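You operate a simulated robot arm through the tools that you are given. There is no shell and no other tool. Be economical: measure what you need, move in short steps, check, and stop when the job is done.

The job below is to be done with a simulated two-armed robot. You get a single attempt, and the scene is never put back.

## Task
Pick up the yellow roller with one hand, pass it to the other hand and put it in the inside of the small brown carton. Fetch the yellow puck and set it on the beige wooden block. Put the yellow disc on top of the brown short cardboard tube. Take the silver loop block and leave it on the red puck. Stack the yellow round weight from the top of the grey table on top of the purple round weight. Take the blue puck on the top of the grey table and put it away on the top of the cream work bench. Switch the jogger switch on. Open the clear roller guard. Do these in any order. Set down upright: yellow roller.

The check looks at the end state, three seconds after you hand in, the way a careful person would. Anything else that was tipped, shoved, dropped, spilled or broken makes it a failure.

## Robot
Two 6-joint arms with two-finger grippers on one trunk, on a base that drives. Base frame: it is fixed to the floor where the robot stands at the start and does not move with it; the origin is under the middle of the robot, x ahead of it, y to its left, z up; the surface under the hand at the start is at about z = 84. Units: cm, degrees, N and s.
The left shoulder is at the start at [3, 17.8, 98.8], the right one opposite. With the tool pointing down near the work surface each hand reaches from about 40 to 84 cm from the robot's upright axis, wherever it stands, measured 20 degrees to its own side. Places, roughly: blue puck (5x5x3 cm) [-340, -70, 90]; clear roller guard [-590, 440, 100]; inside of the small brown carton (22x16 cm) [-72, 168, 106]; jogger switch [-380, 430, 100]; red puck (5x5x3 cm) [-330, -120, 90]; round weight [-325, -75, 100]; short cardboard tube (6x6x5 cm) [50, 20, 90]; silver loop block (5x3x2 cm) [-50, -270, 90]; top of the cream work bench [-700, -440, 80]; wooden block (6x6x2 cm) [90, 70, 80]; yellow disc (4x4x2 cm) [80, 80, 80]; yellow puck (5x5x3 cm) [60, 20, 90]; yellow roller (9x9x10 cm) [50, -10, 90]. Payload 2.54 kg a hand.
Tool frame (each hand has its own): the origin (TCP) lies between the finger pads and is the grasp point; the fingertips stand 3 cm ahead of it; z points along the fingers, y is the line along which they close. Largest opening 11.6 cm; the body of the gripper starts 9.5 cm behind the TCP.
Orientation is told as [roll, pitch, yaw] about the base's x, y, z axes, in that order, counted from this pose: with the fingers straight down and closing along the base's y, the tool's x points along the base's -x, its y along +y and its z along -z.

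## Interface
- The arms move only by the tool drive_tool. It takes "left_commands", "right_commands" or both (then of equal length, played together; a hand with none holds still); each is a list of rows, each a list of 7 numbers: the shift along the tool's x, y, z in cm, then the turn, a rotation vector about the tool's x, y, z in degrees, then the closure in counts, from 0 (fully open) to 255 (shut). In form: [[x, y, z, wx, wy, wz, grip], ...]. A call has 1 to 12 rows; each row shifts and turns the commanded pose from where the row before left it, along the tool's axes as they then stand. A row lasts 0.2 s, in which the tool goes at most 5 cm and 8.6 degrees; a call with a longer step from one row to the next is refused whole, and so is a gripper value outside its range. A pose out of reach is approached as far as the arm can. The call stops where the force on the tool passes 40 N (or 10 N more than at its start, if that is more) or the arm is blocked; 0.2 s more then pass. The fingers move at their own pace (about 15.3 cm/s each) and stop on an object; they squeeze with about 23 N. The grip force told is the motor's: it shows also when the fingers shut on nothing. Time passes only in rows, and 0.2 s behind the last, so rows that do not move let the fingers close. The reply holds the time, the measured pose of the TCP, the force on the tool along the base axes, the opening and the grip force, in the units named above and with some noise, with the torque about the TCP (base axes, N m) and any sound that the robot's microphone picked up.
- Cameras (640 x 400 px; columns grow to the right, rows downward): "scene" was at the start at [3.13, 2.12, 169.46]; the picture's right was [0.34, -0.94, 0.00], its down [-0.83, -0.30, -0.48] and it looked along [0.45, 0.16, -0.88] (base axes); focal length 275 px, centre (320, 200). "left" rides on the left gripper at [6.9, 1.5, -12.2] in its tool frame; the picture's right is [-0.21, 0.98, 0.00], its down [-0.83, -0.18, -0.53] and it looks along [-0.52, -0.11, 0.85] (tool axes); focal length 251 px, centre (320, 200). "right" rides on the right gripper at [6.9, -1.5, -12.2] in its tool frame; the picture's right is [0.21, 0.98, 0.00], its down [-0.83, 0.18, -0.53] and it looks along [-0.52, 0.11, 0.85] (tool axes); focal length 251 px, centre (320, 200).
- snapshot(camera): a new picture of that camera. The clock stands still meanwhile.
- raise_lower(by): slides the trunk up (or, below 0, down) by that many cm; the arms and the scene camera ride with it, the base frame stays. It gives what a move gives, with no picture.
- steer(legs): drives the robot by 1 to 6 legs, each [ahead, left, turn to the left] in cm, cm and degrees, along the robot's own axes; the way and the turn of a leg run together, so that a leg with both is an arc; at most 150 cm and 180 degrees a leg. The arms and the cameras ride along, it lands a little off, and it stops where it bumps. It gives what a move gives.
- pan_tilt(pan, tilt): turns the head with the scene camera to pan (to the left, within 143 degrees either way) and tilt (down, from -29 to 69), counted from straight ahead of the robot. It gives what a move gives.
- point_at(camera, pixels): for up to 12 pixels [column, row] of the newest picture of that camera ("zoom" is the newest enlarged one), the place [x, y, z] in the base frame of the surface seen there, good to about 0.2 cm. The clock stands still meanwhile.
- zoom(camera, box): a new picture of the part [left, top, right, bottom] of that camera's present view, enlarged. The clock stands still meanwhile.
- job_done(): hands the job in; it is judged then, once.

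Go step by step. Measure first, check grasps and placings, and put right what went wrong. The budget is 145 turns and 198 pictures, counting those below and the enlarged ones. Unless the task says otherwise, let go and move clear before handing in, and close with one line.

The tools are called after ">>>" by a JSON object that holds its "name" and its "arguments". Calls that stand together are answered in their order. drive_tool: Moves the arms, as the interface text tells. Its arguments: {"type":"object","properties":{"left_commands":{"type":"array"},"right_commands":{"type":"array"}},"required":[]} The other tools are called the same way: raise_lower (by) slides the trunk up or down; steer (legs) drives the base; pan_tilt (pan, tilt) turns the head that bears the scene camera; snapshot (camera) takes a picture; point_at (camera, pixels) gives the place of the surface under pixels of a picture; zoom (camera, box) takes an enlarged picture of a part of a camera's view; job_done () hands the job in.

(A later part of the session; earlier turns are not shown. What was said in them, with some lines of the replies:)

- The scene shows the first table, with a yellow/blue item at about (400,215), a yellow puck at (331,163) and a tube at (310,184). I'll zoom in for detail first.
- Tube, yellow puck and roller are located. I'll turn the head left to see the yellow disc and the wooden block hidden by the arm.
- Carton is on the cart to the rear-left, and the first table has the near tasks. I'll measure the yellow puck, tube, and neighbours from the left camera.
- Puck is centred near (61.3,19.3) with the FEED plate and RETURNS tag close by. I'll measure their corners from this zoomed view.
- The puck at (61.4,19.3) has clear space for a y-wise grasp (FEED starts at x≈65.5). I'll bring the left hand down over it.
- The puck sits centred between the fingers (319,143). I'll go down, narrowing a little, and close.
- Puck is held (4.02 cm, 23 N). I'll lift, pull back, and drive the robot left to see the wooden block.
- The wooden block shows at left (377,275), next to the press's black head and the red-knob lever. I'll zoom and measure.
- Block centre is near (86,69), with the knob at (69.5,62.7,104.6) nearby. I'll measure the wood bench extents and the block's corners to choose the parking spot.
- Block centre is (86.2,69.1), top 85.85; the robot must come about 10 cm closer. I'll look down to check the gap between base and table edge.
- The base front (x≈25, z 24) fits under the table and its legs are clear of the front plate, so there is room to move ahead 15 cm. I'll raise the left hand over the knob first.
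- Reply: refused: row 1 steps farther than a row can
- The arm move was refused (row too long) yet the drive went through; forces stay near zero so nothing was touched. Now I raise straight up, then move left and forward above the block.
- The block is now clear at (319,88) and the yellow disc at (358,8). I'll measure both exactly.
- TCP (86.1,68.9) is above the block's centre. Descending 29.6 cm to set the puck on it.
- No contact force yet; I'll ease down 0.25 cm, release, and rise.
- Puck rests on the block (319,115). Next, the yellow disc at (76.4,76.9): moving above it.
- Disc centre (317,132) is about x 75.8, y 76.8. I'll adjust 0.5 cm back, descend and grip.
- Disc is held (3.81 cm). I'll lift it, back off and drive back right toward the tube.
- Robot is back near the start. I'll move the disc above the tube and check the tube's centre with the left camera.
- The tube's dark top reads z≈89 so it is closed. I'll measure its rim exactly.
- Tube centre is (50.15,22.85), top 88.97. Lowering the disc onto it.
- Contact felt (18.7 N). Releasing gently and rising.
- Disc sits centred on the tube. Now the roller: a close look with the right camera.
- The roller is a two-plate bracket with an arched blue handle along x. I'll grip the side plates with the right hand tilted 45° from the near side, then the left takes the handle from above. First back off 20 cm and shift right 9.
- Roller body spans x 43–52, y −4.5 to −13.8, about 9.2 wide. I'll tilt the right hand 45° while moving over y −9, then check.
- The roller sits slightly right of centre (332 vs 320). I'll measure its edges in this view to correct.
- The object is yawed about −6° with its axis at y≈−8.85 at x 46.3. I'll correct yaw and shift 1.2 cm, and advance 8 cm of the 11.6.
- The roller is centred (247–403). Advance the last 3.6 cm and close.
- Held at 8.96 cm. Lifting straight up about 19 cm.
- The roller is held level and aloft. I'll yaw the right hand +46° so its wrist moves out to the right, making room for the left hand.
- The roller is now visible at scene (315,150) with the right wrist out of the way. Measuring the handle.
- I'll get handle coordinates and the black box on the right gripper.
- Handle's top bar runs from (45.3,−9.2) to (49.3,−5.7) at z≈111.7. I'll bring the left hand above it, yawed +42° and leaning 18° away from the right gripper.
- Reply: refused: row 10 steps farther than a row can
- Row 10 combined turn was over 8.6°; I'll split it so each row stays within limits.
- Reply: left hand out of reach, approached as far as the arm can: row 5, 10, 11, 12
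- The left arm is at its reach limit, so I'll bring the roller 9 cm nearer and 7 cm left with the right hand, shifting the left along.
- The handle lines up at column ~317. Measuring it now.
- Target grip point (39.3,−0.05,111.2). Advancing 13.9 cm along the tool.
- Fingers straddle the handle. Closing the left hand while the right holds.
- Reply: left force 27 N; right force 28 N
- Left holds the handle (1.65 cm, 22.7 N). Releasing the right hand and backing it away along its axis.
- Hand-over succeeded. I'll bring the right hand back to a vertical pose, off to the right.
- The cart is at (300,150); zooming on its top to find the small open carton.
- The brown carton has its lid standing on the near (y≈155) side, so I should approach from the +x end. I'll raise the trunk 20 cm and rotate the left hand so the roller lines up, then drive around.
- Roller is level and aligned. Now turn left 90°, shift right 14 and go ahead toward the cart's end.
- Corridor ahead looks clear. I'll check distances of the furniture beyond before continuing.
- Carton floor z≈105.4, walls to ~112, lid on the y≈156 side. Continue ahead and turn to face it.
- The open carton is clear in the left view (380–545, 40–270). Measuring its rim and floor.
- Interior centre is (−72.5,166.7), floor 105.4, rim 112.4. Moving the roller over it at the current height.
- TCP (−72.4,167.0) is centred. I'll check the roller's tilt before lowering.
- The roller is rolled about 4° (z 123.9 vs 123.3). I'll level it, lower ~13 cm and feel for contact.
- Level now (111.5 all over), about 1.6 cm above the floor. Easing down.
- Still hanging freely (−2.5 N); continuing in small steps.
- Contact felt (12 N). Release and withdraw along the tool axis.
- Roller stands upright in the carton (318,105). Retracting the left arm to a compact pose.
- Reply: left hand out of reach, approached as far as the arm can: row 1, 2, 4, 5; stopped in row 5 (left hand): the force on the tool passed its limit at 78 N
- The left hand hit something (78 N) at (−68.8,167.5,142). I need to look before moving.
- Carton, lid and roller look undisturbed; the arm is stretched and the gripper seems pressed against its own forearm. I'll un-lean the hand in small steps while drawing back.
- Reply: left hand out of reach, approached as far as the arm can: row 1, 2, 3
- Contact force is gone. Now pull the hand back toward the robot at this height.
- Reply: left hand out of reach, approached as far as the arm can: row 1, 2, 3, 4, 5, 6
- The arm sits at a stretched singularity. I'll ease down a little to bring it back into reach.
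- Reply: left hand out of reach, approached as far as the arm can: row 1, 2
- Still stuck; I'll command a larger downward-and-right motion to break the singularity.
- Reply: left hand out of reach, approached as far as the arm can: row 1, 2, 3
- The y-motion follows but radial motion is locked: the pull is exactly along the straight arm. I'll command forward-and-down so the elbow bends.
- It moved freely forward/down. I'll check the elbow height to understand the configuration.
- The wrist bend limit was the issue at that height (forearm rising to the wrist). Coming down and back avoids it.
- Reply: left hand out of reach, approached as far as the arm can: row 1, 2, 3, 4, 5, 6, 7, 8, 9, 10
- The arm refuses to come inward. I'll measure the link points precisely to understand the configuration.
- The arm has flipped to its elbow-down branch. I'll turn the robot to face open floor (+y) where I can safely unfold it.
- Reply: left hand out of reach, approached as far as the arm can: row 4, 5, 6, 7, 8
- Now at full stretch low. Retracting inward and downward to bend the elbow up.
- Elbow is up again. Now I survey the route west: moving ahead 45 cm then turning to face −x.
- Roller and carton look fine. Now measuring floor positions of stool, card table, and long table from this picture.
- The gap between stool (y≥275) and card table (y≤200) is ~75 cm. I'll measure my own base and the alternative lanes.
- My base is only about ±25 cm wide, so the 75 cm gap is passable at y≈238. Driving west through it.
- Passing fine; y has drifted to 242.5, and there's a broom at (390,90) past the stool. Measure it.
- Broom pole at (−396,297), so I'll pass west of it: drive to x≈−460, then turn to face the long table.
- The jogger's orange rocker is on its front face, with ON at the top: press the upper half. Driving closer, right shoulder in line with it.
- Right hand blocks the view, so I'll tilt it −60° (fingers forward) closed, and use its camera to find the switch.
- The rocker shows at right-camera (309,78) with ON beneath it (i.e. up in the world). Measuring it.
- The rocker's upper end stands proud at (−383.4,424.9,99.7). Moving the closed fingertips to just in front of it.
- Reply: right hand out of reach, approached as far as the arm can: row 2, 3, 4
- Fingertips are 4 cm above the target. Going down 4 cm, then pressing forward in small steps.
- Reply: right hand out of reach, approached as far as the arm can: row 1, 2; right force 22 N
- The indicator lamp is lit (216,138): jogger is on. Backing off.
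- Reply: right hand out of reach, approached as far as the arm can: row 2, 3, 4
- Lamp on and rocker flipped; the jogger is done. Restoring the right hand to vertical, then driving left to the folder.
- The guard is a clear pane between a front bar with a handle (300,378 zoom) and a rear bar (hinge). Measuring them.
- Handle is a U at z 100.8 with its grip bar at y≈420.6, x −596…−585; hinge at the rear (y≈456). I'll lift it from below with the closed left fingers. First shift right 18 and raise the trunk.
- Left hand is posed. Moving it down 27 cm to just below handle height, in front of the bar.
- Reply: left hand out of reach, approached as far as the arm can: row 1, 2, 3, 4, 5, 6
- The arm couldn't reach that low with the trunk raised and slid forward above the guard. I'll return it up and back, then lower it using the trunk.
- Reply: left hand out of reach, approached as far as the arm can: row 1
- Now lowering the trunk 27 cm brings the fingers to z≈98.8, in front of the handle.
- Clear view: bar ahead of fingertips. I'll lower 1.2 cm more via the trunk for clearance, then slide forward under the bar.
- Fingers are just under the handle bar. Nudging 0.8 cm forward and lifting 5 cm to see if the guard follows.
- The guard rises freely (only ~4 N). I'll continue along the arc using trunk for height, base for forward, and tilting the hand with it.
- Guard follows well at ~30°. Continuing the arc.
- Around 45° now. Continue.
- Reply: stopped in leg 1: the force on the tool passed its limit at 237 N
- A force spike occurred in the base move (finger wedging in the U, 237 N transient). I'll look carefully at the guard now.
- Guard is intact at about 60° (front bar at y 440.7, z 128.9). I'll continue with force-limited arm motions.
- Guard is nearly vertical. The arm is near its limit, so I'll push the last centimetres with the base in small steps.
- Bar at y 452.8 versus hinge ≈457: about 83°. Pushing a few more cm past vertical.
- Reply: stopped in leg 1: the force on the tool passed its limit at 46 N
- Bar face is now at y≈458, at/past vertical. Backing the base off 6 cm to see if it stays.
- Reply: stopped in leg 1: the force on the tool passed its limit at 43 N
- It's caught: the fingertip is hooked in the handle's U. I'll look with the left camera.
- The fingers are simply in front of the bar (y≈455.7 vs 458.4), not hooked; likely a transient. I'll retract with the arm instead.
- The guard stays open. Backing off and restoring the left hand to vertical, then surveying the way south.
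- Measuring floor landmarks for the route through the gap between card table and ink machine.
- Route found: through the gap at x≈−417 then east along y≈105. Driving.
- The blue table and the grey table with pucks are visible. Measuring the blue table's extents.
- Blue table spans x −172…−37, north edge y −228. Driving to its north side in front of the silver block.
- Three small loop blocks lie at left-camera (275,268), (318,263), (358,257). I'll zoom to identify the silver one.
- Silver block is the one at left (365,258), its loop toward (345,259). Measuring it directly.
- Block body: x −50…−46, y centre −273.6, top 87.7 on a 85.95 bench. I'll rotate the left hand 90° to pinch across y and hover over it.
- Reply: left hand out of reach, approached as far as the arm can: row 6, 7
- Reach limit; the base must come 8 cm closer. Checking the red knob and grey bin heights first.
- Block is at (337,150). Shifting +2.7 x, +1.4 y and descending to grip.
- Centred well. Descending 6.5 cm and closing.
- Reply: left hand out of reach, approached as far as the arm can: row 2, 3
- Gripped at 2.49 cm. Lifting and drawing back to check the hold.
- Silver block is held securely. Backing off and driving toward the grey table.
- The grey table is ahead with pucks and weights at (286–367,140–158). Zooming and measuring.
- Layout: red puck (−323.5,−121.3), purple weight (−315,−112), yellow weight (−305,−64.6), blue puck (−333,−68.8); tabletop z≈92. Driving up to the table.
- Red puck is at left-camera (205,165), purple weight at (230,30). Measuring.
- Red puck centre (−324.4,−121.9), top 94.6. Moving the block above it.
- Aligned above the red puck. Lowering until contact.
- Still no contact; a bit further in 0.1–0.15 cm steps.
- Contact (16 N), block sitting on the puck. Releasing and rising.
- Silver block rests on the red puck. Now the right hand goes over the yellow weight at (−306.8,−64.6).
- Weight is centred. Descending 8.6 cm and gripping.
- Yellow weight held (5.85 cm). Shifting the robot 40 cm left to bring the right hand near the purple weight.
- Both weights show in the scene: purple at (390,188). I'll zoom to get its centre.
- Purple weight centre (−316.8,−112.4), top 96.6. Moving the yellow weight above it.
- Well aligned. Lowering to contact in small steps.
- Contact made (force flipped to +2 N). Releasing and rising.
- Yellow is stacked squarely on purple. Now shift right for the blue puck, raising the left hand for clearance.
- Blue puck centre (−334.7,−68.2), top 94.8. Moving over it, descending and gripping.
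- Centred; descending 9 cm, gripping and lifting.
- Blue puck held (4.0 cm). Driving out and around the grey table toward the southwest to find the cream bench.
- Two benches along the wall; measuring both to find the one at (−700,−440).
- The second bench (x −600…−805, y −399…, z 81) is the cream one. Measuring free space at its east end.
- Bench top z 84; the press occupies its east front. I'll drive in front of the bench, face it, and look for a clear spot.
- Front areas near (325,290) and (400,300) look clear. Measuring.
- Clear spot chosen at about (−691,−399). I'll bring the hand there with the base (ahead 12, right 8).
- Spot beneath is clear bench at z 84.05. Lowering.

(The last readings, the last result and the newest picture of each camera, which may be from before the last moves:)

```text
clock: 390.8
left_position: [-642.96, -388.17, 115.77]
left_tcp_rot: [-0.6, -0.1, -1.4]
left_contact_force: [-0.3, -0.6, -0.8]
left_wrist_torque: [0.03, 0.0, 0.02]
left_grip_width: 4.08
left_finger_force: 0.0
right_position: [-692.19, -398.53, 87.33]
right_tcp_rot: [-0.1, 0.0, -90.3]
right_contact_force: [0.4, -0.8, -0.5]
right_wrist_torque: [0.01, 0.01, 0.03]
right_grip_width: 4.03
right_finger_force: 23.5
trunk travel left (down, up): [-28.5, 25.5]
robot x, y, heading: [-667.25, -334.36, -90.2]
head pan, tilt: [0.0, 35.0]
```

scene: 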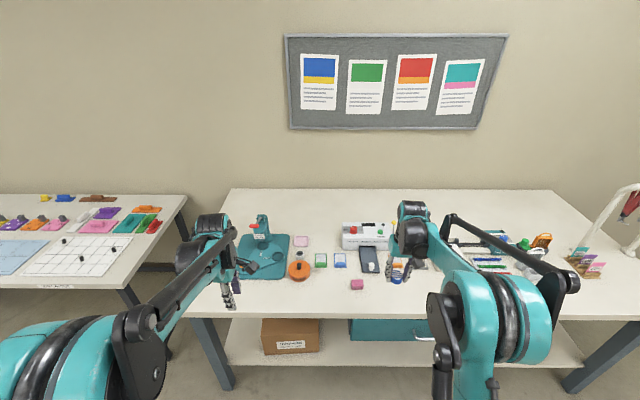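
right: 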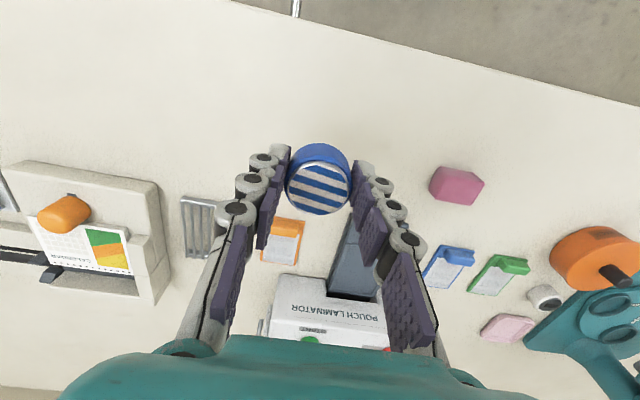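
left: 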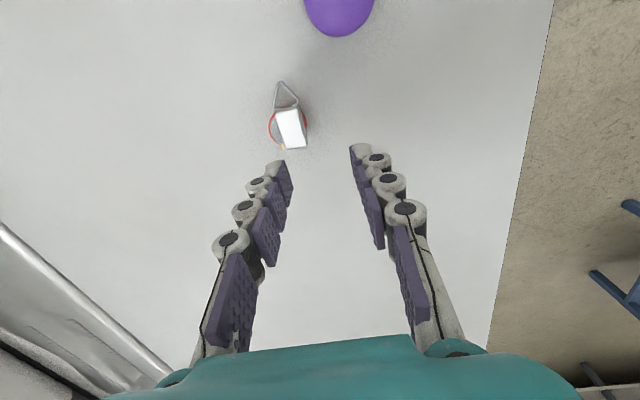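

Almost touching; 0.12 cm more, then release and rise.

>>> {"name": "drive_tool", "arguments": {"right_commands": [[0, 0, 0.12, 0, 0, 0, 255], [0, 0, 0, 0, 0, 0, 255], [0, 0, 0, 0, 0, 0, 150], [0, 0, 0, 0, 0, 0, 120], [0, 0, -3, 0, 0, 0, 120], [0, 0, -4, 0, 0, 0, 120], [0, 0, -4, 0, 0, 0, 120], [0, 0, -4, 0, 0, 0, 120]]}}

>>> {"name": "snapshot", "arguments": {"camera": "right"}}

```text
clock: 392.6
left_position: [-643.06, -388.07, 115.87]
left_tcp_rot: [-0.6, -0.2, -1.3]
left_contact_force: [0.8, 0.8, 0.9]
left_wrist_torque: [-0.04, 0.01, -0.02]
left_grip_width: 4.09
left_finger_force: 0.1
right_position: [-691.66, -398.53, 102.5]
right_tcp_rot: [-0.1, 0.0, -90.3]
right_contact_force: [0.0, 0.7, 0.2]
right_wrist_torque: [-0.02, 0.02, 0.01]
right_grip_width: 6.17
right_finger_force: 0.0
trunk travel left (down, up): [-28.5, 25.5]
robot x, y, heading: [-666.95, -334.68, -90.3]
head pan, tilt: [0.0, 35.0]
```

```text
29 pictures are left
```

right: 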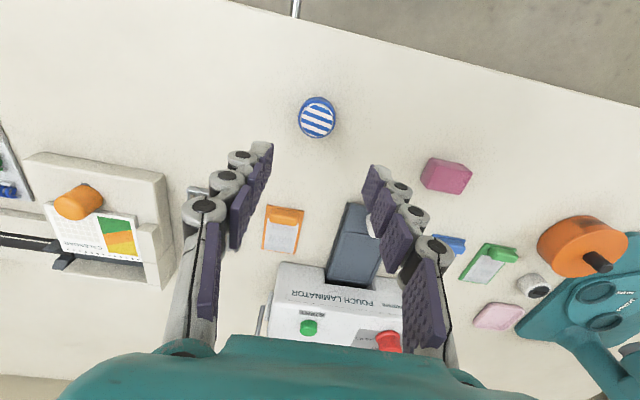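

Blue puck stands on the bench (317,118). I'll back away and turn to check the folder's guard from afar.

>>> {"name": "steer", "arguments": {"legs": [[-60, 0, 0], [0, 0, 180]]}}

>>> {"name": "pan_tilt", "arguments": {"pan": 0, "tilt": 5}}

>>> {"name": "zoom", "arguments": {"camera": "scene", "box": [240, 120, 440, 240]}}

```text
clock: 403.4
left_position: [-691.62, -220.16, 115.81]
left_tcp_rot: [-0.6, -0.2, 179.2]
left_contact_force: [0.1, -0.4, -0.4]
left_wrist_torque: [0.01, -0.01, 0.03]
left_grip_width: 4.08
left_finger_force: 0.1
right_position: [-642.96, -209.19, 102.36]
right_tcp_rot: [-0.1, -0.1, 90.4]
right_contact_force: [-0.2, 1.3, -0.3]
right_wrist_torque: [0.03, 0.02, -0.01]
right_grip_width: 6.12
right_finger_force: 0.0
trunk travel left (down, up): [-28.5, 25.5]
robot x, y, heading: [-666.82, -273.69, 90.8]
head pan, tilt: [0.0, 35.0]
```

```text
clock: 404.3
left_position: [-691.6, -220.26, 115.9]
left_tcp_rot: [-0.6, -0.1, 179.2]
left_contact_force: [-0.1, -0.1, -0.9]
left_wrist_torque: [-0.02, -0.03, 0.0]
left_grip_width: 4.08
left_finger_force: 0.1
right_position: [-643.06, -209.18, 102.38]
right_tcp_rot: [-0.2, 0.0, 90.3]
right_contact_force: [-0.3, 0.1, -0.1]
right_wrist_torque: [0.0, 0.02, 0.0]
right_grip_width: 6.13
right_finger_force: 0.1
trunk travel left (down, up): [-28.5, 25.5]
robot x, y, heading: [-666.69, -273.75, 90.4]
head pan, tilt: [0.0, 5.0]
```

```text
3.20 times, centred on (340, 180) of scene
5 turns are left
```

zoom: 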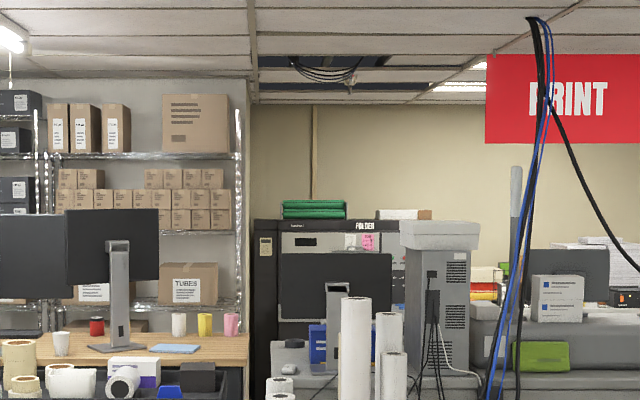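

Monitors hide the guard from here, but it stayed upright after I released it. Each of the other tasks was checked as it was done, and both hands are clear, so I'm handing in.

>>> {"name": "job_done", "arguments": {}}

```text
The job is handed in.
```

All eight tasks are done and handed in. I confirmed seven on camera after letting go; the clear roller guard was open when I last saw it, but monitors hid it from my final check.
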